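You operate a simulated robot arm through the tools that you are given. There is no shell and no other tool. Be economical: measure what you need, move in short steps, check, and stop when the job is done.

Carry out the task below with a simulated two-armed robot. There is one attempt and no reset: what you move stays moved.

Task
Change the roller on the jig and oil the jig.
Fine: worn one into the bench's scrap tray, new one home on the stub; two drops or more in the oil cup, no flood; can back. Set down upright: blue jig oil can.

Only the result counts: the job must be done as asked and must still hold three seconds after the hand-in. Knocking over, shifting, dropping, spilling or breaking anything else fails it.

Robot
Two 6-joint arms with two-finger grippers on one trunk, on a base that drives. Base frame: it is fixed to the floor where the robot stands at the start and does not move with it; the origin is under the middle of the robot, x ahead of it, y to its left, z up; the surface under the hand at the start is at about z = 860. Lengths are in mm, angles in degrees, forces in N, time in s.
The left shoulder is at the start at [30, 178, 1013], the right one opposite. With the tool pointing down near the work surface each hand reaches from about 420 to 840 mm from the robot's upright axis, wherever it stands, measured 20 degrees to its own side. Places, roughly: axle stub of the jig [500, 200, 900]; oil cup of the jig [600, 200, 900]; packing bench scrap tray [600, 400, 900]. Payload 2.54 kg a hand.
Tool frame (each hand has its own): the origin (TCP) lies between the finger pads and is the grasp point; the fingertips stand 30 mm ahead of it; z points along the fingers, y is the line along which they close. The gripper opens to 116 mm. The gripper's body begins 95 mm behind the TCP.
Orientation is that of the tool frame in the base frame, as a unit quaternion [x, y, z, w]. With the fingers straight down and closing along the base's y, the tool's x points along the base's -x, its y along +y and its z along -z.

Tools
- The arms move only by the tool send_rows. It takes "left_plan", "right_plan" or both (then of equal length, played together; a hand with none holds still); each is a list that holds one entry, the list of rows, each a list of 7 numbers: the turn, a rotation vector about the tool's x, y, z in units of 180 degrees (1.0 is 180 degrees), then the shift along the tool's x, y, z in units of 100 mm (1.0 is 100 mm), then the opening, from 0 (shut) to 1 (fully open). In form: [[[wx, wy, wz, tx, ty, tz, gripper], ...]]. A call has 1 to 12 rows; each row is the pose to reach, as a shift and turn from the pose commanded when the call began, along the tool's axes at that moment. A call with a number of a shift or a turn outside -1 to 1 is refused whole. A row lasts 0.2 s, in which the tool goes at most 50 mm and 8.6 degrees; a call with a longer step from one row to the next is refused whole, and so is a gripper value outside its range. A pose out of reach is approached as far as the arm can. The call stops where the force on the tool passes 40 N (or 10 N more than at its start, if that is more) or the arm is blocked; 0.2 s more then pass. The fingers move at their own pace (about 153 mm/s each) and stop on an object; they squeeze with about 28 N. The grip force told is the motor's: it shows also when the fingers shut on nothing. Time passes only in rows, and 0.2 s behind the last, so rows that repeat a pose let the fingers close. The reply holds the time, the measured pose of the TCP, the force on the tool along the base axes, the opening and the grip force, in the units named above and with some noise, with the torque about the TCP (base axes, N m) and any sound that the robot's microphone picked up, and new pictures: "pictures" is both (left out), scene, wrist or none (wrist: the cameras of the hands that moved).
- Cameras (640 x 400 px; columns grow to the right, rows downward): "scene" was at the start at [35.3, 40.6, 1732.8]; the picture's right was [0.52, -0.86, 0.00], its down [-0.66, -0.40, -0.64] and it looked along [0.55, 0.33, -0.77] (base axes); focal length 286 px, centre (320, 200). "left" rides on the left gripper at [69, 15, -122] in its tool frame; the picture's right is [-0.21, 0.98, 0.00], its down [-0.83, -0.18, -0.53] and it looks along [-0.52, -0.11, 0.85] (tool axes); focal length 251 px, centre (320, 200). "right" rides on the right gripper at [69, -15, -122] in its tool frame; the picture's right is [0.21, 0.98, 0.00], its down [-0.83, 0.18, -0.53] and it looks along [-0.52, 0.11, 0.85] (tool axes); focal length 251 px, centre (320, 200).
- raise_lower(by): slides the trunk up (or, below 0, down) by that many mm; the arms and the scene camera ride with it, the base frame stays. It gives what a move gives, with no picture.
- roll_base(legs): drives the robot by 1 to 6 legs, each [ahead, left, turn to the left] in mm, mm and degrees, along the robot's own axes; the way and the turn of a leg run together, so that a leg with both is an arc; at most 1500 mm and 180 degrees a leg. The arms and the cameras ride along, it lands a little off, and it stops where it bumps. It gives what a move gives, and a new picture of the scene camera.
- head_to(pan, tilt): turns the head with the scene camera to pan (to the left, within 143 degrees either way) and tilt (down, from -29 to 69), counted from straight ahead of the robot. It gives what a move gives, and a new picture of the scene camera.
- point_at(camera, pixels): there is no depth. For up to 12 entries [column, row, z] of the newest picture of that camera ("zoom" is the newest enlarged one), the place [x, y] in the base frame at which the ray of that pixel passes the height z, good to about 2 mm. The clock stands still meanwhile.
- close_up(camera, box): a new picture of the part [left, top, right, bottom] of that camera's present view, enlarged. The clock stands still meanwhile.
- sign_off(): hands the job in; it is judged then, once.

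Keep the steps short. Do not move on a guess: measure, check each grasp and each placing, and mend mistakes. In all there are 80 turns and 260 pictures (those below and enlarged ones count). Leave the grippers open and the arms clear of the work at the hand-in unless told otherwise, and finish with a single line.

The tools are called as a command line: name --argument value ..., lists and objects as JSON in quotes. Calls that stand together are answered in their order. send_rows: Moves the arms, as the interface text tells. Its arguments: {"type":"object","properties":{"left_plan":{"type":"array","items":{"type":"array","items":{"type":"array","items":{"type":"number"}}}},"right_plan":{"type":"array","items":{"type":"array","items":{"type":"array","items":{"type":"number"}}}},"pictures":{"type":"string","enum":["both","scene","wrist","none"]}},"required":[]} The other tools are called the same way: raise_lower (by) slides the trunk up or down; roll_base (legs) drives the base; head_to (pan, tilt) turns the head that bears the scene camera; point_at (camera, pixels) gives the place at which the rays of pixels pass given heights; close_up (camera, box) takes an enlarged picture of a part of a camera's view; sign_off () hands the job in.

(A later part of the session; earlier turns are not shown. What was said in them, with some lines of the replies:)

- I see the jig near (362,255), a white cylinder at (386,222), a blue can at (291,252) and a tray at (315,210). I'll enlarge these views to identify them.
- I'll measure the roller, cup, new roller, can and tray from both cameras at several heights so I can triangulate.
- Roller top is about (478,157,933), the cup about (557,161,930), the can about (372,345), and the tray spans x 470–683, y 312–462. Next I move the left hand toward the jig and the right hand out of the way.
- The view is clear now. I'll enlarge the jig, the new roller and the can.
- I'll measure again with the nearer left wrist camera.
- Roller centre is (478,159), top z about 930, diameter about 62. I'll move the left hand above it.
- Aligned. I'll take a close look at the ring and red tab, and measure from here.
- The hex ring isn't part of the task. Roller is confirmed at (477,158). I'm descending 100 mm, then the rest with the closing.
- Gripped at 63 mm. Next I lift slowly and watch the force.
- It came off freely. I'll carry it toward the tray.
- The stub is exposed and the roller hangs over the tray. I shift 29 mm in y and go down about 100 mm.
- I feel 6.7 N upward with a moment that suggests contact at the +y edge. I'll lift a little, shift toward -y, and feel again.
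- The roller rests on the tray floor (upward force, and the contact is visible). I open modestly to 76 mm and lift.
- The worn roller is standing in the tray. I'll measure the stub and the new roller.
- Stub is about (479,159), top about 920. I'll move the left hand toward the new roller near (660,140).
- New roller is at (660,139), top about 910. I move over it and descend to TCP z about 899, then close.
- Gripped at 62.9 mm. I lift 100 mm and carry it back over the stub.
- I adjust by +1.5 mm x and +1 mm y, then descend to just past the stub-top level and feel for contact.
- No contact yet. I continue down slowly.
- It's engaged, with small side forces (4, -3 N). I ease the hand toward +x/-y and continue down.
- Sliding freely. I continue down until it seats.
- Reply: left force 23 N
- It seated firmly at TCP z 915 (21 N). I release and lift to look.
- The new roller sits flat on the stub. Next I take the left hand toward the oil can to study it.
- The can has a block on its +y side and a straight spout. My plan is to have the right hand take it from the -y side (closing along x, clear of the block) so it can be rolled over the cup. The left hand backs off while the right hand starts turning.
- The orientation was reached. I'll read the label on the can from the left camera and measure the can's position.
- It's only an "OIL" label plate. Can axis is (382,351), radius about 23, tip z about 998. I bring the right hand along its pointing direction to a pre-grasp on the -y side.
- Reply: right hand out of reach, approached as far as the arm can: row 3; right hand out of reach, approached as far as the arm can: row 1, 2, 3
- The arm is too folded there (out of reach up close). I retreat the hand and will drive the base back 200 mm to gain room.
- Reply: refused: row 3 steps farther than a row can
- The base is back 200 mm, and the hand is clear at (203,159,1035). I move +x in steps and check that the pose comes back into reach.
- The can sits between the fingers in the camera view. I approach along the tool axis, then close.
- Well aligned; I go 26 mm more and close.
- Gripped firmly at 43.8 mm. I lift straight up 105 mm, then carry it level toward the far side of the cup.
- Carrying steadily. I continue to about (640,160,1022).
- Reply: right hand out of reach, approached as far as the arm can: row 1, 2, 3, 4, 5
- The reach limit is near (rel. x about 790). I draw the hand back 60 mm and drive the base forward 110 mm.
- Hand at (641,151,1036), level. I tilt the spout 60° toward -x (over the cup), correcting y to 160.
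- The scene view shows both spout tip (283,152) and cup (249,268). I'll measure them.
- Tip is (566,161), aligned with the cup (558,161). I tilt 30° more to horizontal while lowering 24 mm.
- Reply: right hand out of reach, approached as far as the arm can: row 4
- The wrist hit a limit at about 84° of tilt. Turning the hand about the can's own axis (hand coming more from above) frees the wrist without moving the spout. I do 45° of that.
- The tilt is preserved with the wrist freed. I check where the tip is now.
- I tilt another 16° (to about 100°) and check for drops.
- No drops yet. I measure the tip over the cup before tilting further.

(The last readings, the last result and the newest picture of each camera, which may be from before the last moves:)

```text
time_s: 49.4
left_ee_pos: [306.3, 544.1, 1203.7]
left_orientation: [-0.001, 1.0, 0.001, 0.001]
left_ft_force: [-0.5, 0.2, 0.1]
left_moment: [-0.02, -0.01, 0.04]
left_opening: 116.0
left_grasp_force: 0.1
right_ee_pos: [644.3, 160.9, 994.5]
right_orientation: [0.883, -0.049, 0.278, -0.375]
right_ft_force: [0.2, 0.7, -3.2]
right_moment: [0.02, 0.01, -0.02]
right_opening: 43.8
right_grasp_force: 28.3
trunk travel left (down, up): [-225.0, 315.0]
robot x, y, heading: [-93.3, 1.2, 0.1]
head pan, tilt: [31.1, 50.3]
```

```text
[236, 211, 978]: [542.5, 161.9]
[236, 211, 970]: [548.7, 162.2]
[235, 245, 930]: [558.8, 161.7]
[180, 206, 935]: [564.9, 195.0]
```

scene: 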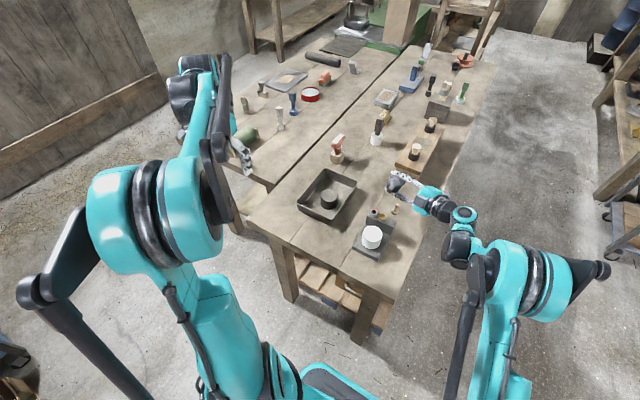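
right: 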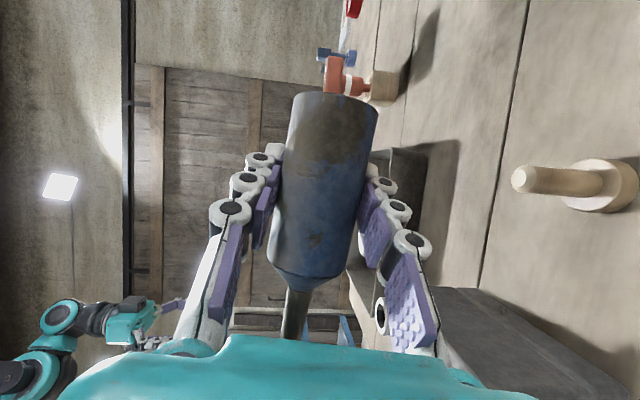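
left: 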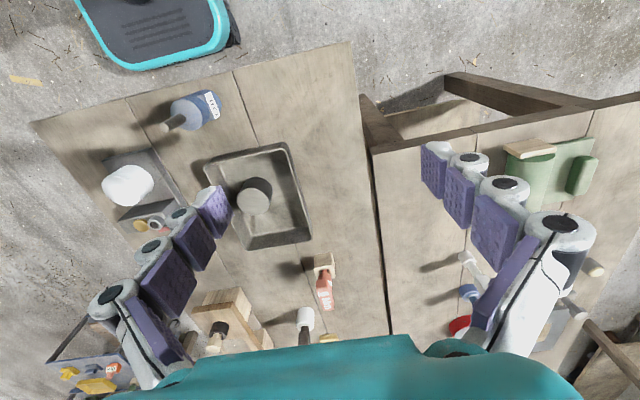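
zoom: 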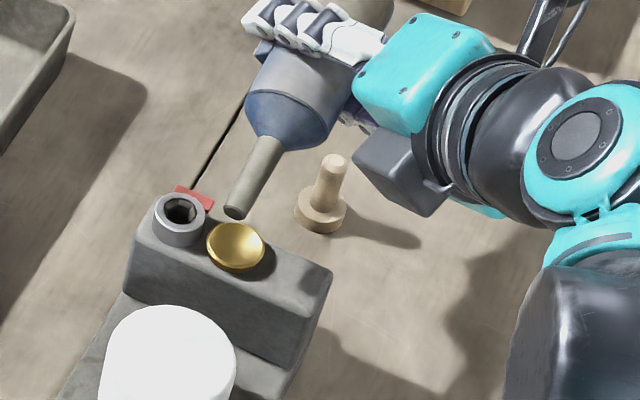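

The tip will land near x 555 at 115°. I add 3 mm and tilt 16° more.

send_rows --right_plan '[[[0.0132, 0.0319, -0.028, 0.013, 0.002, 0.008, 0], [0.0263, 0.0637, -0.0561, 0.025, 0.004, 0.016, 0], [0.0263, 0.0637, -0.0561, 0.025, 0.004, 0.016, 0]]]' --pictures "none"

close_up --camera "scene" --box '[360, 180, 430, 240]'

```text
time_s: 50.2
left_ee_pos: [306.8, 544.7, 1204.6]
left_orientation: [-0.001, 1.0, 0.001, 0.0]
left_ft_force: [0.9, -0.5, -0.5]
left_moment: [0.0, 0.03, 0.0]
left_opening: 116.0
left_grasp_force: 0.0
right_ee_pos: [631.8, 197.0, 997.7]
right_orientation: [0.842, -0.021, 0.401, -0.36]
right_ft_force: [2.5, -0.6, 7.1]
right_moment: [-0.02, 0.76, 0.02]
right_opening: 44.1
right_grasp_force: 28.1
right hand out of reach, approached as far as the arm can: row 1, 2, 3
trunk travel left (down, up): [-225.0, 315.0]
robot x, y, heading: [-96.6, -1.8, 0.1]
head pan, tilt: [31.1, 50.3]
```

```text
6.67 times, centred on (395, 210) of scene
```

zoom: 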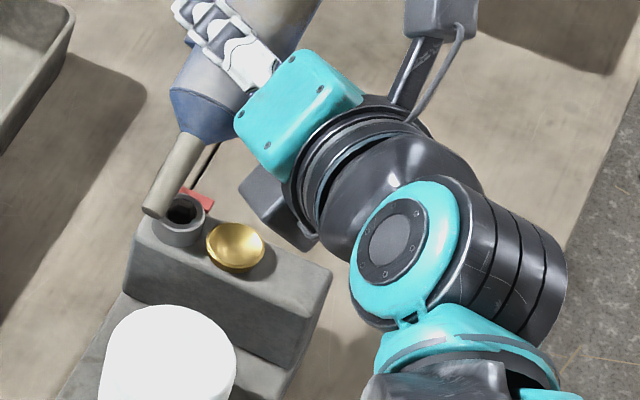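

The arm drifted sideways (out of reach) and the spout is touching the hex ring with about 7 N. I go straight up at once, tilting back.

send_rows --right_plan '[[[0, 0, 0, 0.099, -0.094, -0.063, 0], [-0.0072, -0.0164, 0.0131, 0.198, -0.187, -0.126, 0], [-0.0144, -0.0329, 0.0262, 0.297, -0.28, -0.189, 0], [-0.0288, -0.0657, 0.0524, 0.297, -0.28, -0.189, 0], [-0.0288, -0.0657, 0.0524, 0.297, -0.28, -0.189, 0]]]' --pictures "wrist"

close_up --camera "scene" --box '[350, 150, 450, 250]'

```text
time_s: 51.4
left_ee_pos: [306.3, 545.2, 1203.3]
left_orientation: [-0.001, 1.0, 0.001, 0.0]
left_ft_force: [-0.3, -0.5, 0.4]
left_moment: [0.02, -0.03, 0.0]
left_opening: 115.7
left_grasp_force: 0.1
right_ee_pos: [631.7, 196.8, 1039.7]
right_orientation: [0.89, -0.071, 0.279, -0.354]
right_ft_force: [0.0, 0.8, -2.0]
right_moment: [-0.01, -0.01, 0.01]
right_opening: 43.8
right_grasp_force: 27.8
trunk travel left (down, up): [-225.0, 315.0]
robot x, y, heading: [-95.6, 3.6, 0.1]
head pan, tilt: [31.1, 50.3]
```

right: 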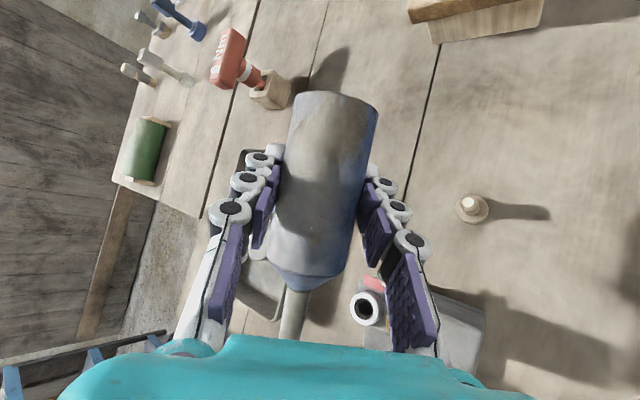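

```text
4.00 times, centred on (400, 200) of scene
```

zoom: 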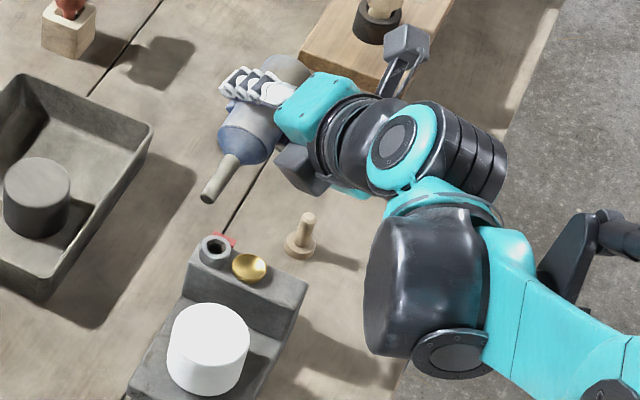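

Clear now, nothing displaced. I turn the hand 40° more about the can axis (hand more from above) and move back over the cup line at safe height.

send_rows --right_plan '[[[-0.0403, 0, -0.0188, 0.043, 0.055, -0.03, 0], [-0.0806, 0, -0.0376, 0.087, 0.11, -0.059, 0], [-0.1208, 0, -0.0563, 0.13, 0.165, -0.088, 0], [-0.1611, 0, -0.0751, 0.174, 0.22, -0.118, 0], [-0.2014, 0, -0.0939, 0.217, 0.275, -0.147, 0], [-0.2014, 0, -0.0939, 0.217, 0.275, -0.147, 0]]]' --pictures "scene"

close_up --camera "scene" --box '[350, 150, 450, 250]'

```text
time_s: 52.8
left_ee_pos: [306.7, 543.0, 1203.1]
left_orientation: [-0.001, 1.0, 0.001, 0.001]
left_ft_force: [0.7, 0.2, -0.6]
left_moment: [0.0, -0.01, -0.02]
left_opening: 116.0
left_grasp_force: 0.0
right_ee_pos: [644.5, 160.9, 1041.2]
right_orientation: [0.956, -0.026, 0.291, -0.015]
right_ft_force: [-0.5, -0.9, -1.5]
right_moment: [0.06, -0.01, 0.01]
right_opening: 43.8
right_grasp_force: 27.3
trunk travel left (down, up): [-225.0, 315.0]
robot x, y, heading: [-91.0, 2.6, 0.2]
head pan, tilt: [31.1, 50.3]
```

scene: 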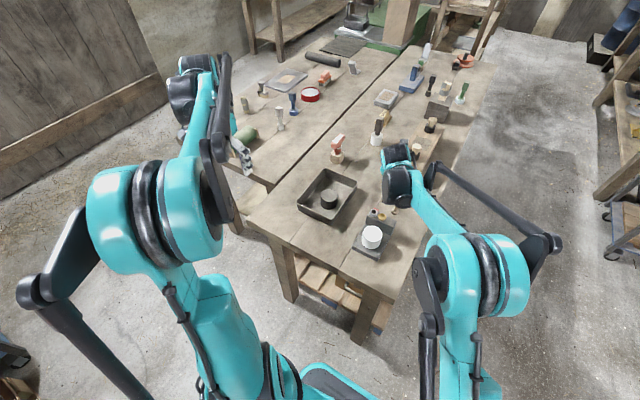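

```text
4.00 times, centred on (400, 200) of scene
```

zoom: 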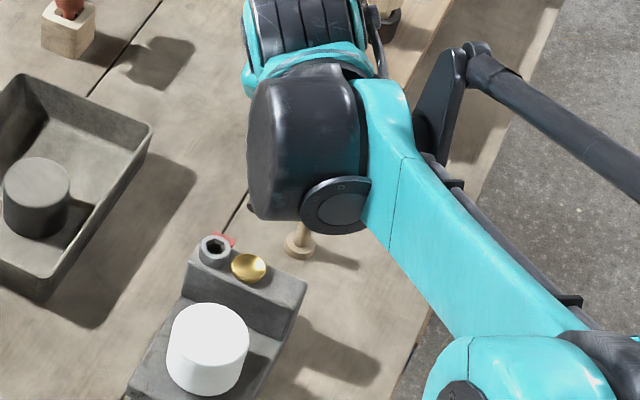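

This pose is reachable. I tilt 16° more at this height, spout tip over the cup (x about 557), trimming yaw slightly.

send_rows --right_plan '[[[0.0068, 0.044, -0.0068, 0, 0, 0, 0], [0.0135, 0.0879, -0.0136, 0, 0, 0, 0], [0.0135, 0.0879, -0.0136, 0, 0, 0, 0]]]' --pictures "wrist"

close_up --camera "scene" --box '[350, 180, 430, 250]'

```text
time_s: 53.6
left_ee_pos: [306.8, 543.7, 1203.6]
left_orientation: [-0.002, 1.0, 0.001, 0.0]
left_ft_force: [-0.2, -0.2, 0.4]
left_moment: [0.01, 0.01, 0.01]
left_opening: 116.0
left_grasp_force: 0.0
right_ee_pos: [643.9, 160.7, 1040.5]
right_orientation: [0.906, 0.0, 0.422, -0.027]
right_ft_force: [-0.2, 0.2, -2.6]
right_moment: [0.03, 0.01, 0.03]
right_opening: 44.0
right_grasp_force: 27.6
trunk travel left (down, up): [-225.0, 315.0]
robot x, y, heading: [-92.0, -1.1, 0.4]
head pan, tilt: [31.1, 50.3]
```

right: 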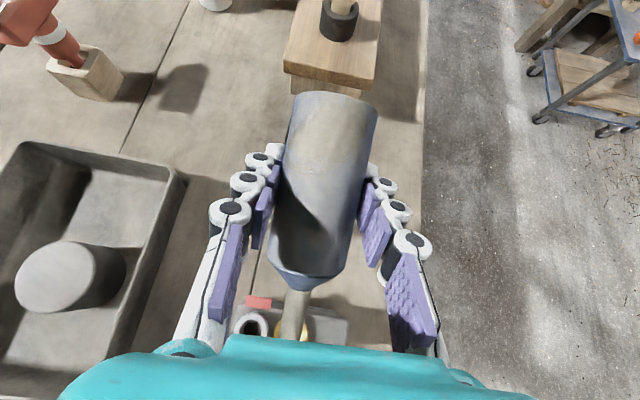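

```text
5.71 times, centred on (390, 215) of scene
```

zoom: 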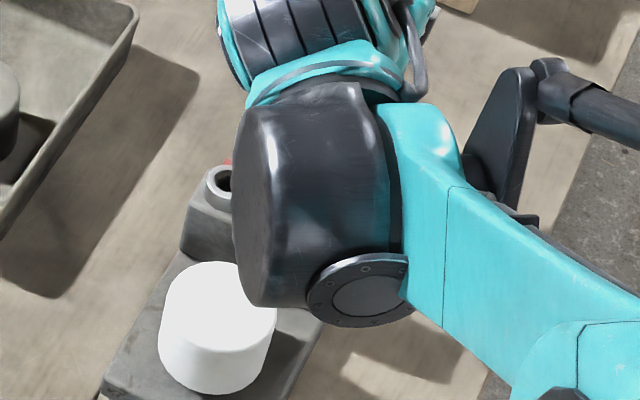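

Tilt is 115° exactly with the spout over the gold cup. No drops yet. I lower 45 mm so the tip is just above the cup.

send_rows --right_plan '[[[0, 0, 0, -0.086, 0.006, 0.072, 0], [0, 0, 0, -0.172, 0.011, 0.145, 0], [0, 0, 0, -0.258, 0.017, 0.217, 0], [0, 0, 0, -0.344, 0.022, 0.289, 0]]]' --pictures "wrist"

close_up --camera "right" --box '[220, 260, 370, 350]'

```text
time_s: 54.6
left_ee_pos: [305.8, 544.3, 1203.6]
left_orientation: [-0.002, 1.0, 0.0, 0.0]
left_ft_force: [1.0, 0.6, -0.3]
left_moment: [0.0, 0.01, -0.03]
left_opening: 115.8
left_grasp_force: 0.1
right_ee_pos: [643.4, 161.0, 995.3]
right_orientation: [0.907, 0.0, 0.42, -0.027]
right_ft_force: [-0.6, 0.3, -1.6]
right_moment: [-0.01, 0.03, 0.02]
right_opening: 43.7
right_grasp_force: 28.0
trunk travel left (down, up): [-225.0, 315.0]
robot x, y, heading: [-89.0, -0.2, 0.2]
head pan, tilt: [31.1, 50.3]
```

right: 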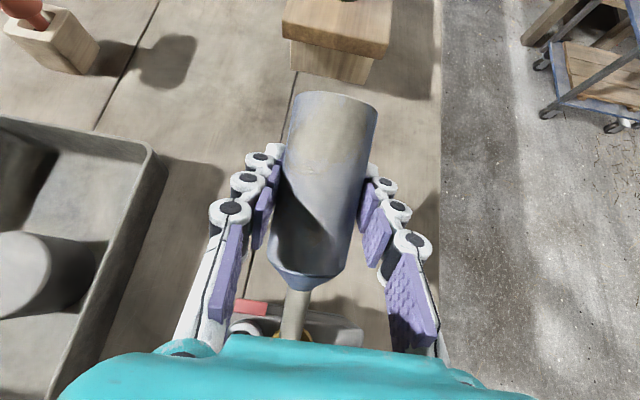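

```text
4.27 times, centred on (295, 305) of right
```

zoom: 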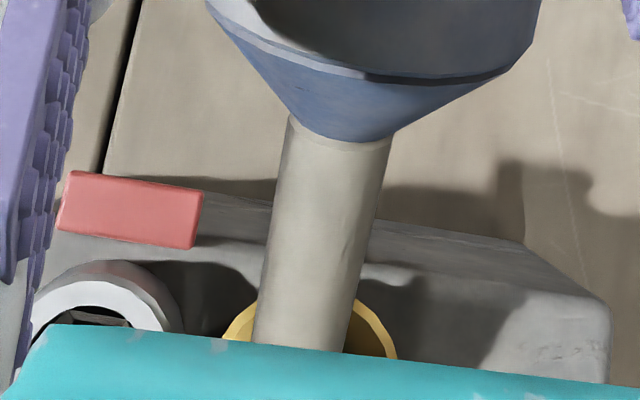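

Spout is centred over the cup in the wrist view, but still no drops. I tilt to 135° about the tip.

send_rows --right_plan '[[[0.0008, 0.037, -0.0018, 0.032, -0.006, -0.106, 0], [0.0017, 0.0739, -0.0036, 0.065, -0.012, -0.212, 0], [0.0025, 0.1109, -0.0054, 0.097, -0.018, -0.318, 0]]]' --pictures "wrist"

close_up --camera "right" --box '[220, 260, 370, 350]'

```text
time_s: 55.4
left_ee_pos: [306.2, 545.6, 1203.8]
left_orientation: [-0.001, 1.0, 0.002, 0.0]
left_ft_force: [0.1, -0.3, 0.0]
left_moment: [-0.01, 0.03, 0.01]
left_opening: 116.0
left_grasp_force: 0.0
right_ee_pos: [626.1, 162.0, 1025.5]
right_orientation: [0.82, 0.005, 0.572, -0.027]
right_ft_force: [0.0, 0.5, -2.0]
right_moment: [0.03, 0.0, 0.0]
right_opening: 43.9
right_grasp_force: 28.5
trunk travel left (down, up): [-225.0, 315.0]
robot x, y, heading: [-94.1, -2.1, 0.1]
head pan, tilt: [31.1, 50.3]
```

right: 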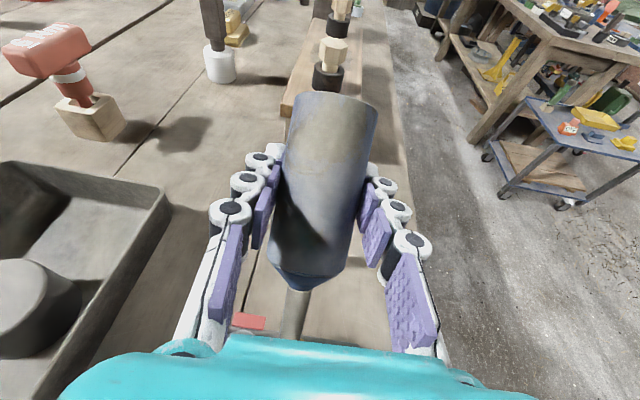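

```text
4.27 times, centred on (295, 305) of right
```

zoom: 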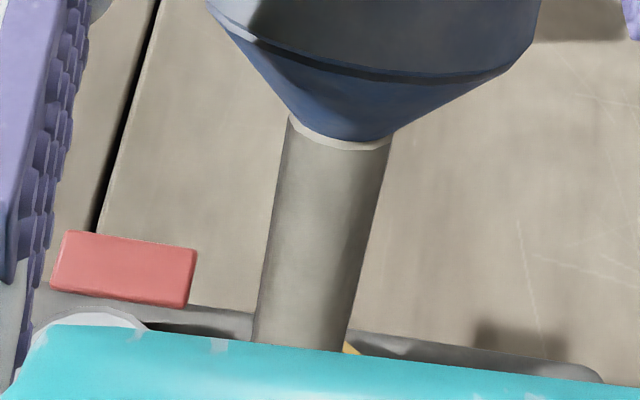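

No sound of drops yet. I bring the left hand (fingers closed, out of its own view) to watch the cup while the right holds still.

send_rows --left_plan '[[[0, 0, 0, -0.15, -0.33, 0.16, 0], [0, 0, 0, -0.3, -0.66, 0.33, 0], [0, 0, 0, -0.46, -1, 0.5, 0]]]' --pictures "none"

send_rows --left_plan '[[[0, 0, 0, -0.15, -0.33, 0.16, 0], [0, 0, 0, -0.3, -0.66, 0.33, 0], [0, 0, 0, -0.46, -1, 0.5, 0]]]' --pictures "wrist"

```text
time_s: 56.2
left_ee_pos: [352.9, 444.7, 1155.0]
left_orientation: [-0.003, 1.0, 0.002, 0.0]
left_ft_force: [-0.5, -0.2, 0.3]
left_moment: [0.02, 0.03, 0.01]
left_opening: 0.1
left_grasp_force: 27.9
right_ee_pos: [626.4, 160.4, 1023.3]
right_orientation: [0.82, 0.004, 0.572, -0.026]
right_ft_force: [1.4, 0.4, -2.7]
right_moment: [0.01, 0.04, 0.0]
right_opening: 44.0
right_grasp_force: 27.9
trunk travel left (down, up): [-225.0, 315.0]
robot x, y, heading: [-95.0, -2.8, -0.1]
head pan, tilt: [31.1, 50.3]
```

```text
time_s: 57.0
left_ee_pos: [400.3, 343.2, 1101.8]
left_orientation: [-0.001, 1.0, 0.002, 0.0]
left_ft_force: [0.8, -0.7, -0.7]
left_moment: [0.0, 0.0, 0.03]
left_opening: 0.1
left_grasp_force: 28.3
right_ee_pos: [626.7, 159.9, 1022.9]
right_orientation: [0.82, 0.004, 0.571, -0.027]
right_ft_force: [-0.5, -0.2, -1.7]
right_moment: [0.0, 0.0, 0.02]
right_opening: 43.8
right_grasp_force: 28.0
trunk travel left (down, up): [-225.0, 315.0]
robot x, y, heading: [-92.5, 3.6, 0.1]
head pan, tilt: [31.1, 50.3]
```

left: 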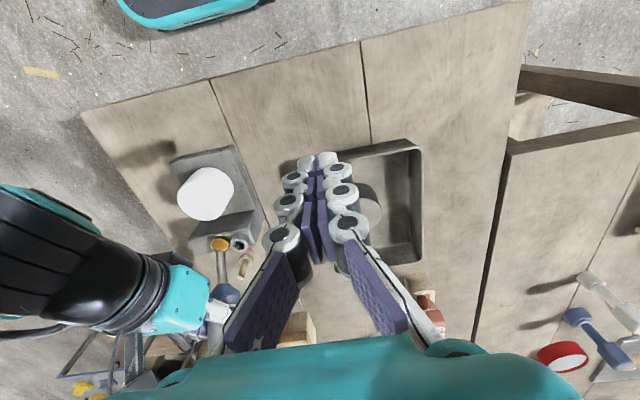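

close_up --camera "left" --box '[185, 215, 275, 300]'

```text
4.71 times, centred on (230, 258) of left
```

zoom: 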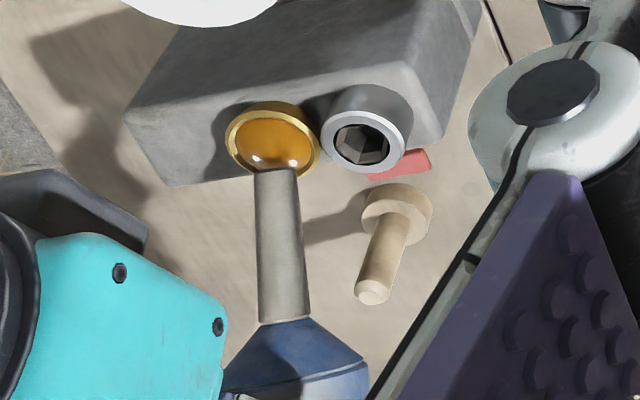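

The cup now holds amber oil, not overflowing. I tilt back at once to stop the flow, keeping the tip above the cup.

send_rows --right_plan '[[[-0.001, -0.0415, 0.002, -0.003, 0.001, 0.028, 0], [-0.002, -0.0831, 0.0041, -0.006, 0.003, 0.056, 0], [-0.003, -0.1246, 0.0061, -0.009, 0.004, 0.083, 0], [-0.0041, -0.1661, 0.0081, -0.012, 0.005, 0.111, 0], [-0.0051, -0.2077, 0.0102, -0.015, 0.007, 0.139, 0], [-0.0061, -0.2492, 0.0122, -0.018, 0.008, 0.166, 0], [-0.0071, -0.2908, 0.0143, -0.021, 0.01, 0.194, 0], [-0.0081, -0.3323, 0.0163, -0.024, 0.011, 0.222, 0]]]' --pictures "none"

close_up --camera "left" --box '[185, 205, 275, 280]'

```text
time_s: 58.8
left_ee_pos: [399.1, 345.4, 1103.7]
left_orientation: [-0.002, 1.0, 0.001, 0.0]
left_ft_force: [0.5, -0.5, -0.3]
left_moment: [0.0, 0.03, 0.0]
left_opening: 0.1
left_grasp_force: 28.1
right_ee_pos: [647.8, 160.8, 1012.6]
right_orientation: [0.996, -0.009, 0.085, -0.025]
right_ft_force: [-0.1, -0.4, -2.4]
right_moment: [-0.02, 0.01, -0.01]
right_opening: 44.0
right_grasp_force: 28.0
trunk travel left (down, up): [-225.0, 315.0]
robot x, y, heading: [-91.2, 3.0, 0.1]
head pan, tilt: [31.1, 50.3]
```

```text
5.33 times, centred on (230, 242) of left
```

zoom: 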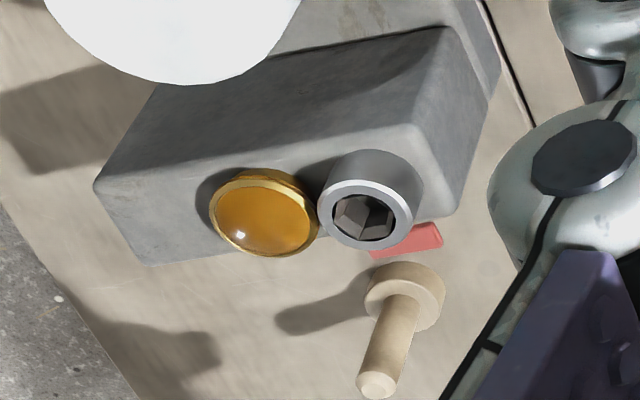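

Oil stands in the cup without spilling. Next I reverse the moves: turn the hand back about the can axis by 85°, with the left hand withdrawing.

send_rows --left_plan '[[[0, 0, 0, 0, 0.1, -0.05, 0], [0, 0, 0, 0, 0.2, -0.1, 0], [0, 0, 0, 0, 0.3, -0.15, 0], [0, 0, 0, 0, 0.4, -0.2, 0], [0, 0, 0, 0, 0.5, -0.25, 0], [0, 0, 0, 0, 0.6, -0.3, 0], [0, 0, 0, 0, 0.7, -0.35, 0], [0, 0, 0, 0, 0.8, -0.4, 0], [0, 0, 0, 0, 0.9, -0.45, 0], [0, 0, 0, 0, 1, -0.5, 0]]]' --right_plan '[[[0.0428, 0, 0.02, 0, 0, 0, 0], [0.0856, 0, 0.0399, 0, 0, 0, 0], [0.1284, 0, 0.0599, 0, 0, 0, 0], [0.1712, 0, 0.0798, 0, 0, 0, 0], [0.214, 0, 0.0998, 0, 0, 0, 0], [0.2568, 0, 0.1198, 0, 0, 0, 0], [0.2996, 0, 0.1397, 0, 0, 0, 0], [0.3424, 0, 0.1597, 0, 0, 0, 0], [0.3852, 0, 0.1796, 0, 0, 0, 0], [0.428, 0, 0.1996, 0, 0, 0, 0]]]' --pictures "none"

```text
time_s: 61.0
left_ee_pos: [398.9, 444.9, 1154.3]
left_orientation: [-0.001, 1.0, 0.002, 0.001]
left_ft_force: [0.5, 0.1, 0.1]
left_moment: [-0.04, -0.02, -0.02]
left_opening: 0.0
left_grasp_force: 27.5
right_ee_pos: [647.5, 160.8, 1012.0]
right_orientation: [0.716, -0.239, 0.062, -0.653]
right_ft_force: [0.1, 1.1, -2.5]
right_moment: [-0.01, 0.0, 0.02]
right_opening: 43.9
right_grasp_force: 27.7
trunk travel left (down, up): [-225.0, 315.0]
robot x, y, heading: [-92.8, -1.1, 0.0]
head pan, tilt: [31.1, 50.3]
```

Now I bring the can upright (75° about base y).

send_rows --left_plan '[[[0, 0, 0, 0, 0.1, -0.05, 1], [0, 0, 0, 0, 0.2, -0.1, 1], [0, 0, 0, 0, 0.3, -0.15, 1], [0, 0, 0, 0, 0.4, -0.2, 1], [0, 0, 0, 0, 0.5, -0.25, 1], [0, 0, 0, 0, 0.6, -0.3, 1], [0, 0, 0, 0, 0.7, -0.35, 1], [0, 0, 0, 0, 0.8, -0.4, 1], [0, 0, 0, 0, 0.9, -0.45, 1], [0, 0, 0, 0, 1, -0.5, 1]]]' --right_plan '[[[-0.0176, -0.0014, 0.0377, 0, 0, 0, 0], [-0.0352, -0.0027, 0.0753, 0, 0, 0, 0], [-0.0528, -0.0041, 0.113, 0, 0, 0, 0], [-0.0704, -0.0055, 0.1506, 0, 0, 0, 0], [-0.088, -0.0069, 0.1883, 0, 0, 0, 0], [-0.1055, -0.0082, 0.2259, 0, 0, 0, 0], [-0.1231, -0.0096, 0.2636, 0, 0, 0, 0], [-0.1407, -0.011, 0.3012, 0, 0, 0, 0], [-0.1583, -0.0123, 0.3389, 0, 0, 0, 0], [-0.1759, -0.0137, 0.3765, 0, 0, 0, 0]]]' --pictures "both"

```text
time_s: 63.2
left_ee_pos: [399.0, 545.7, 1202.9]
left_orientation: [-0.001, 1.0, 0.001, 0.0]
left_ft_force: [0.5, 0.5, 0.1]
left_moment: [-0.01, 0.0, -0.01]
left_opening: 116.1
left_grasp_force: 0.2
right_ee_pos: [645.7, 161.0, 1013.7]
right_orientation: [0.606, -0.588, -0.385, -0.373]
right_ft_force: [-0.1, 0.4, -3.0]
right_moment: [0.04, -0.04, 0.0]
right_opening: 43.8
right_grasp_force: 28.2
trunk travel left (down, up): [-225.0, 315.0]
robot x, y, heading: [-91.5, 2.0, -0.2]
head pan, tilt: [31.1, 50.3]
```

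scene: 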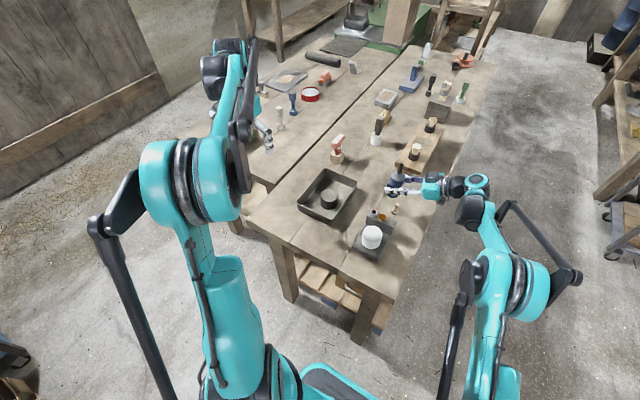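
right: 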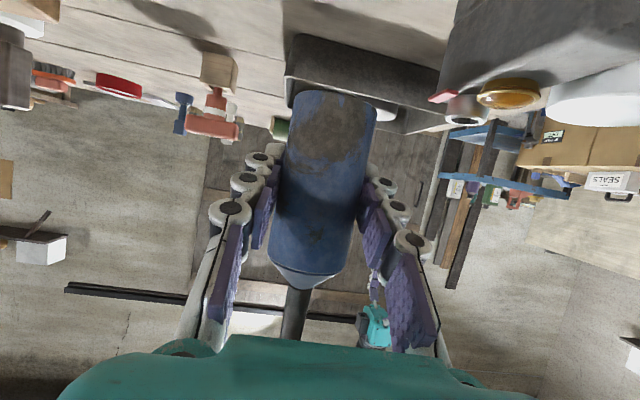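
left: 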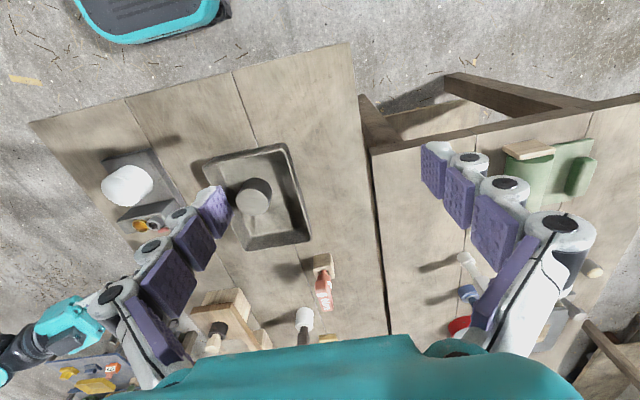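

The can is upright (spout vertical). I drive the base back 110 mm, then continue the hand toward the can's spot.

roll_base --legs '[[-110, 0, 0]]'

send_rows --right_plan '[[[0, 0, 0, -0.104, 0.193, 0.22, 0], [0, 0, 0, -0.207, 0.386, 0.441, 0], [0, 0, 0, -0.311, 0.578, 0.661, 0], [0, 0, 0, -0.414, 0.771, 0.882, 0], [0, 0, 0, -0.414, 0.771, 0.882, 0]]]' --pictures "none"

```text
time_s: 64.4
left_ee_pos: [287.6, 544.9, 1203.8]
left_orientation: [-0.002, 1.0, 0.0, 0.002]
left_ft_force: [-0.9, -0.2, 0.3]
left_moment: [0.0, -0.04, -0.01]
left_opening: 115.7
left_grasp_force: 0.1
right_ee_pos: [535.3, 161.5, 1013.3]
right_orientation: [0.607, -0.586, -0.386, -0.373]
right_ft_force: [-0.4, -0.3, -1.4]
right_moment: [-0.07, -0.05, -0.01]
right_opening: 43.9
right_grasp_force: 28.2
trunk travel left (down, up): [-225.0, 315.0]
robot x, y, heading: [-202.7, 0.5, 0.2]
head pan, tilt: [31.1, 50.3]
```

scene: 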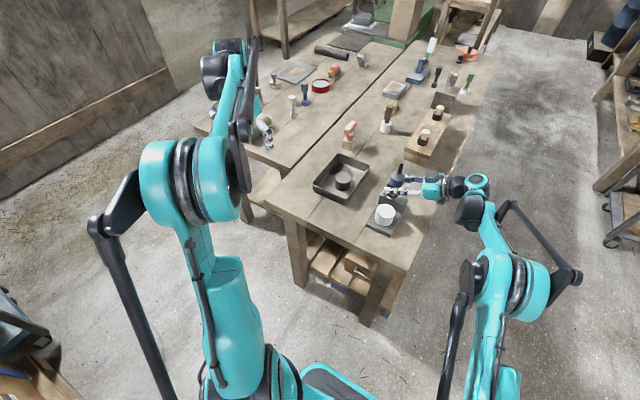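

```text
time_s: 65.6
left_ee_pos: [290.3, 544.0, 1203.6]
left_orientation: [-0.002, 1.0, 0.0, 0.0]
left_ft_force: [0.0, 0.3, 0.2]
left_moment: [0.03, 0.05, 0.0]
left_opening: 115.6
left_grasp_force: 0.0
right_ee_pos: [456.5, 255.5, 1013.6]
right_orientation: [0.606, -0.587, -0.385, -0.374]
right_ft_force: [0.5, -0.4, -2.6]
right_moment: [-0.02, -0.03, -0.02]
right_opening: 44.1
right_grasp_force: 28.0
trunk travel left (down, up): [-225.0, 315.0]
robot x, y, heading: [-204.6, -0.2, 0.0]
head pan, tilt: [31.1, 50.3]
```

send_rows --right_plan '[[[0, 0, 0, -0.103, 0.178, 0.219, 0], [0, 0, 0, -0.205, 0.356, 0.438, 0], [0, 0, 0, -0.308, 0.533, 0.657, 0], [0, 0, 0, -0.411, 0.711, 0.876, 0], [0, 0, 0, -0.411, 0.711, 0.876, 0]]]' --pictures "none"

send_rows --right_plan '[[[0, 0, 0, 0.226, 0, 0.106, 0], [0, 0, 0, 0.453, 0, 0.213, 0], [0, 0, 0, 0.679, 0, 0.319, 0], [0, 0, 0, 0.86, 0, 0.405, 0], [0, 0, 0, 0.86, 0, 0.405, 0]]]' --pictures "wrist"

close_up --camera "scene" --box '[290, 170, 400, 250]'

```text
time_s: 66.8
left_ee_pos: [288.6, 544.1, 1202.7]
left_orientation: [-0.002, 1.0, 0.001, -0.001]
left_ft_force: [-0.3, 0.5, -0.1]
left_moment: [-0.02, 0.03, -0.01]
left_opening: 116.2
left_grasp_force: 0.2
right_ee_pos: [382.3, 351.3, 1013.7]
right_orientation: [0.606, -0.587, -0.385, -0.374]
right_ft_force: [0.5, 0.0, -3.1]
right_moment: [0.02, 0.03, 0.0]
right_opening: 43.9
right_grasp_force: 27.8
trunk travel left (down, up): [-225.0, 315.0]
robot x, y, heading: [-202.9, -1.1, 0.2]
head pan, tilt: [31.1, 50.3]
```

```text
time_s: 68.0
left_ee_pos: [287.2, 545.1, 1202.8]
left_orientation: [-0.002, 1.0, 0.0, 0.001]
left_ft_force: [0.8, -0.2, 0.1]
left_moment: [-0.03, -0.01, 0.02]
left_opening: 116.1
left_grasp_force: 0.1
right_ee_pos: [382.8, 350.4, 919.9]
right_orientation: [0.607, -0.587, -0.386, -0.373]
right_ft_force: [-0.2, 0.1, -1.9]
right_moment: [0.0, 0.03, 0.03]
right_opening: 44.0
right_grasp_force: 27.5
trunk travel left (down, up): [-225.0, 315.0]
robot x, y, heading: [-199.2, -0.2, 0.1]
head pan, tilt: [31.1, 50.3]
```

right: 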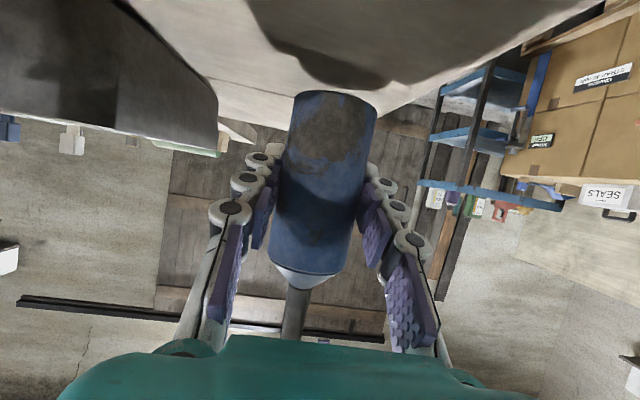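

```text
5.00 times, centred on (345, 210) of scene
```

zoom: 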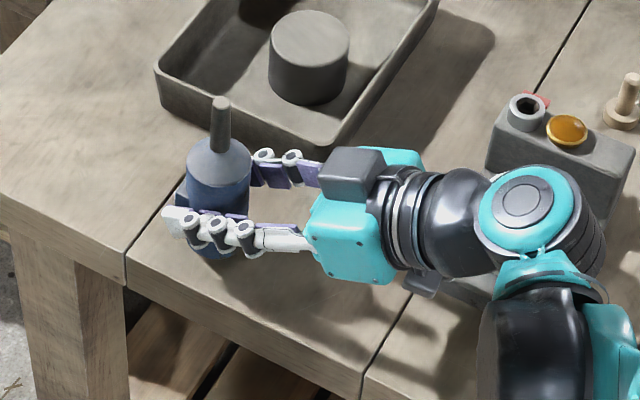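

Back over its spot, 13 mm above the bench. I lower slowly to contact.

send_rows --right_plan '[[[0, 0, 0, 0.054, 0, 0.026, 0], [0, 0, 0, 0.1, 0, 0.047, 0], [0, 0, 0, 0.118, 0, 0.055, 0], [0, 0, 0, 0.127, 0, 0.06, 0], [0, 0, 0, 0.127, 0, 0.06, 0]]]' --pictures "none"

```text
time_s: 69.2
left_ee_pos: [287.4, 544.3, 1204.5]
left_orientation: [-0.003, 1.0, 0.001, 0.002]
left_ft_force: [0.3, 0.2, 0.7]
left_moment: [0.04, 0.0, 0.0]
left_opening: 115.9
left_grasp_force: 0.0
right_ee_pos: [381.7, 350.5, 906.2]
right_orientation: [0.606, -0.586, -0.386, -0.374]
right_ft_force: [8.1, 7.0, 26.3]
right_moment: [-0.12, -0.19, 0.1]
right_opening: 44.4
right_grasp_force: 28.1
trunk travel left (down, up): [-225.0, 315.0]
robot x, y, heading: [-198.9, -1.2, 0.1]
head pan, tilt: [31.1, 50.3]
```

Contact made (26 N). I relieve about 1 mm and open, then back out along the tool axis.

send_rows --right_plan '[[[0, 0, 0, -0.011, 0, -0.005, 0], [0, 0, 0, -0.011, 0, -0.005, 0.5], [0, 0, 0, -0.011, 0, -0.005, 1], [0, 0, 0, -0.011, 0, -0.005, 1], [0, 0, 0, -0.011, 0, -0.005, 1]]]' --pictures "wrist"

send_rows --right_plan '[[[0, 0, 0, 0, 0, -0.15, 1], [0, 0, 0, 0, 0, -0.4, 1], [0, 0, 0, 0, 0, -0.7, 1], [0, 0, 0, 0, 0, -1, 1]]]' --pictures "both"

close_up --camera "scene" --box '[290, 170, 420, 250]'

```text
time_s: 70.4
left_ee_pos: [287.7, 544.1, 1203.5]
left_orientation: [-0.002, 1.0, 0.001, 0.0]
left_ft_force: [0.5, -0.8, 0.0]
left_moment: [0.01, 0.0, -0.02]
left_opening: 116.0
left_grasp_force: 0.0
right_ee_pos: [380.8, 350.9, 905.3]
right_orientation: [0.606, -0.587, -0.385, -0.374]
right_ft_force: [0.8, 0.4, -0.1]
right_moment: [0.0, 0.02, 0.0]
right_opening: 115.9
right_grasp_force: 0.2
trunk travel left (down, up): [-225.0, 315.0]
robot x, y, heading: [-201.2, -4.1, 0.2]
head pan, tilt: [31.1, 50.3]
```

right: 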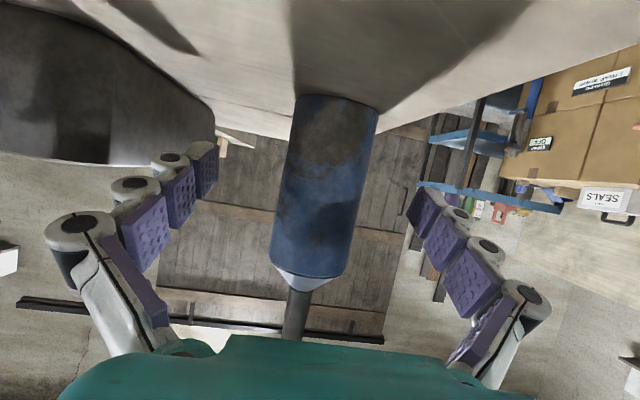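

```text
time_s: 71.4
left_ee_pos: [288.5, 543.8, 1204.5]
left_orientation: [-0.002, 1.0, 0.002, -0.001]
left_ft_force: [0.7, 1.1, -0.2]
left_moment: [0.01, 0.03, -0.01]
left_opening: 116.1
left_grasp_force: 0.0
right_ee_pos: [385.0, 260.7, 950.0]
right_orientation: [0.607, -0.587, -0.385, -0.373]
right_ft_force: [0.4, -0.1, -0.6]
right_moment: [-0.01, 0.01, -0.03]
right_opening: 116.1
right_grasp_force: 0.0
trunk travel left (down, up): [-225.0, 315.0]
robot x, y, heading: [-199.5, 1.1, 0.0]
head pan, tilt: [31.1, 50.3]
```

scene: 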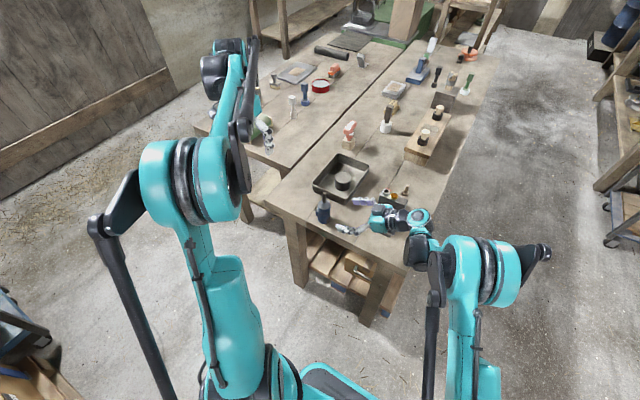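
right: 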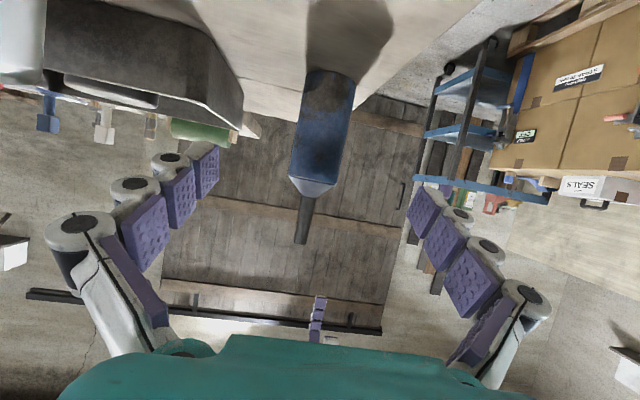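

```text
4.92 times, centred on (355, 210) of scene
```

zoom: 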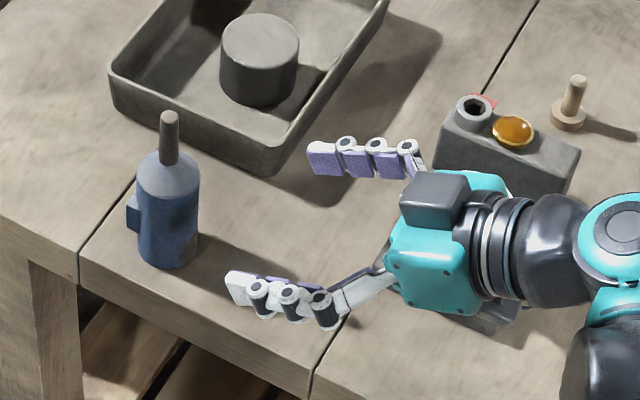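

The can stands upright in its place. I lift the right hand straight up and back the robot away, then take a final look.

send_rows --right_plan '[[[0, 0, 0, -0.3, 0, -0.14, 1], [0, 0, 0, -0.6, 0, -0.28, 1], [0, 0, 0, -0.95, 0, -0.45, 1]]]' --pictures "none"

roll_base --legs '[[-250, 0, 0]]'

close_up --camera "scene" --box '[290, 110, 430, 220]'

```text
time_s: 72.2
left_ee_pos: [287.7, 544.2, 1203.1]
left_orientation: [-0.001, 1.0, 0.0, 0.001]
left_ft_force: [-0.2, -0.1, -0.4]
left_moment: [-0.01, 0.01, 0.02]
left_opening: 115.9
left_grasp_force: 0.1
right_ee_pos: [383.2, 259.9, 1055.3]
right_orientation: [0.606, -0.587, -0.385, -0.374]
right_ft_force: [0.2, 0.0, 0.1]
right_moment: [-0.02, -0.02, 0.01]
right_opening: 116.0
right_grasp_force: 0.0
trunk travel left (down, up): [-225.0, 315.0]
robot x, y, heading: [-201.9, -2.5, 0.2]
head pan, tilt: [31.1, 50.3]
```

```text
time_s: 74.0
left_ee_pos: [42.8, 544.0, 1204.9]
left_orientation: [-0.001, 1.0, 0.001, 0.001]
left_ft_force: [-0.3, -0.4, -0.1]
left_moment: [-0.04, -0.05, 0.04]
left_opening: 116.1
left_grasp_force: 0.0
right_ee_pos: [138.4, 259.2, 1053.3]
right_orientation: [0.606, -0.587, -0.385, -0.374]
right_ft_force: [-0.5, -1.0, 0.0]
right_moment: [-0.01, 0.0, -0.06]
right_opening: 116.0
right_grasp_force: 0.1
trunk travel left (down, up): [-225.0, 315.0]
robot x, y, heading: [-448.1, -0.4, 0.1]
head pan, tilt: [31.1, 50.3]
```

scene: 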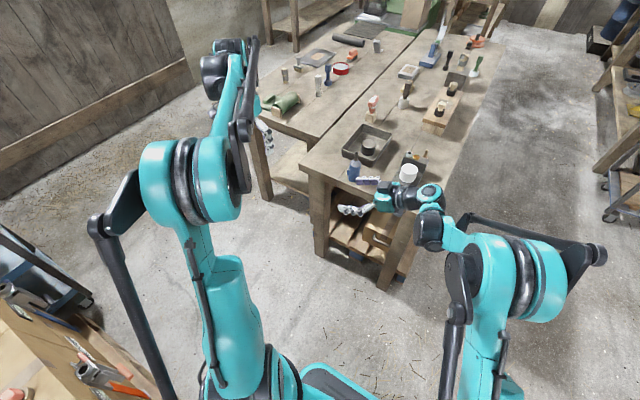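

```text
3.64 times, centred on (360, 165) of scene
```

zoom: 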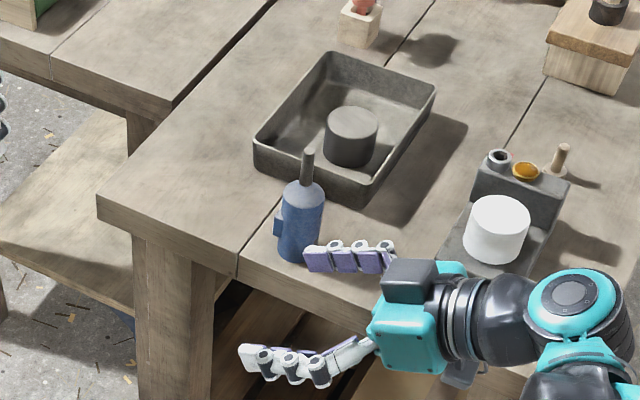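

Everything is in place. One more check that the new roller is fully down: enlarge the roller's base.

close_up --camera "scene" --box '[385, 140, 435, 185]'

head_to --pan 15 --tilt 42

```text
8.89 times, centred on (410, 162) of scene
```

zoom: 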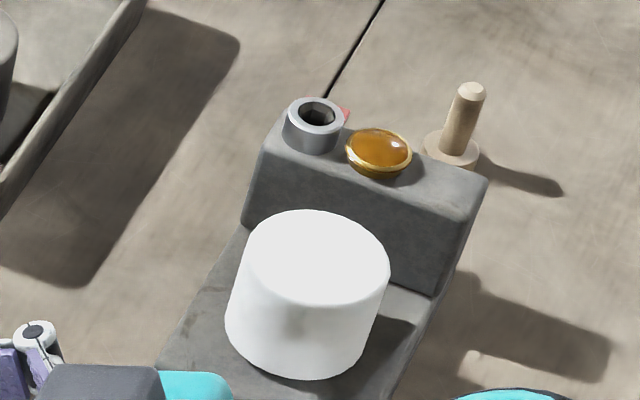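

```text
time_s: 74.8
left_ee_pos: [43.6, 544.1, 1204.1]
left_orientation: [0.0, 1.0, 0.001, -0.001]
left_ft_force: [0.6, -0.1, -0.2]
left_moment: [0.0, -0.03, -0.01]
left_opening: 115.9
left_grasp_force: 0.0
right_ee_pos: [139.6, 259.5, 1054.1]
right_orientation: [0.606, -0.587, -0.386, -0.373]
right_ft_force: [1.3, -0.5, 0.9]
right_moment: [-0.01, -0.01, 0.01]
right_opening: 116.0
right_grasp_force: 0.0
trunk travel left (down, up): [-225.0, 315.0]
robot x, y, heading: [-447.4, -0.1, 0.1]
head pan, tilt: [15.0, 42.0]
```

scene: 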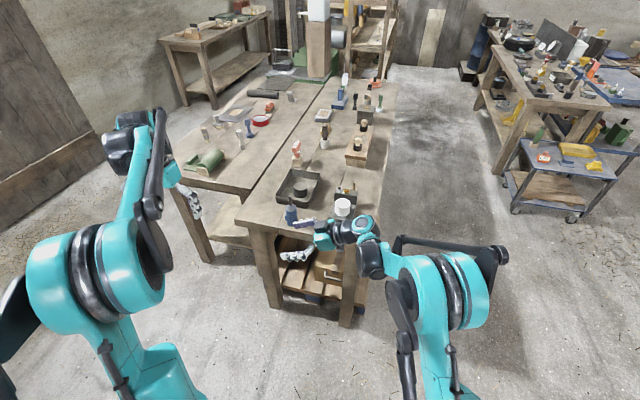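

The new roller sits level and flush on the jig. The cup holds oil with no spill, the worn roller is in the tray, the can is upright, both grippers are open and the arms are clear. I'm handing in.

sign_off

```text
The job is handed in.
```

The worn roller is in the scrap tray, the new one is on the stub, the oil cup is filled without overflowing, and the blue can is back upright; the drops were not counted, and while pouring the spout briefly touched the hex ring on the jig (about 7 N) with no visible effect.
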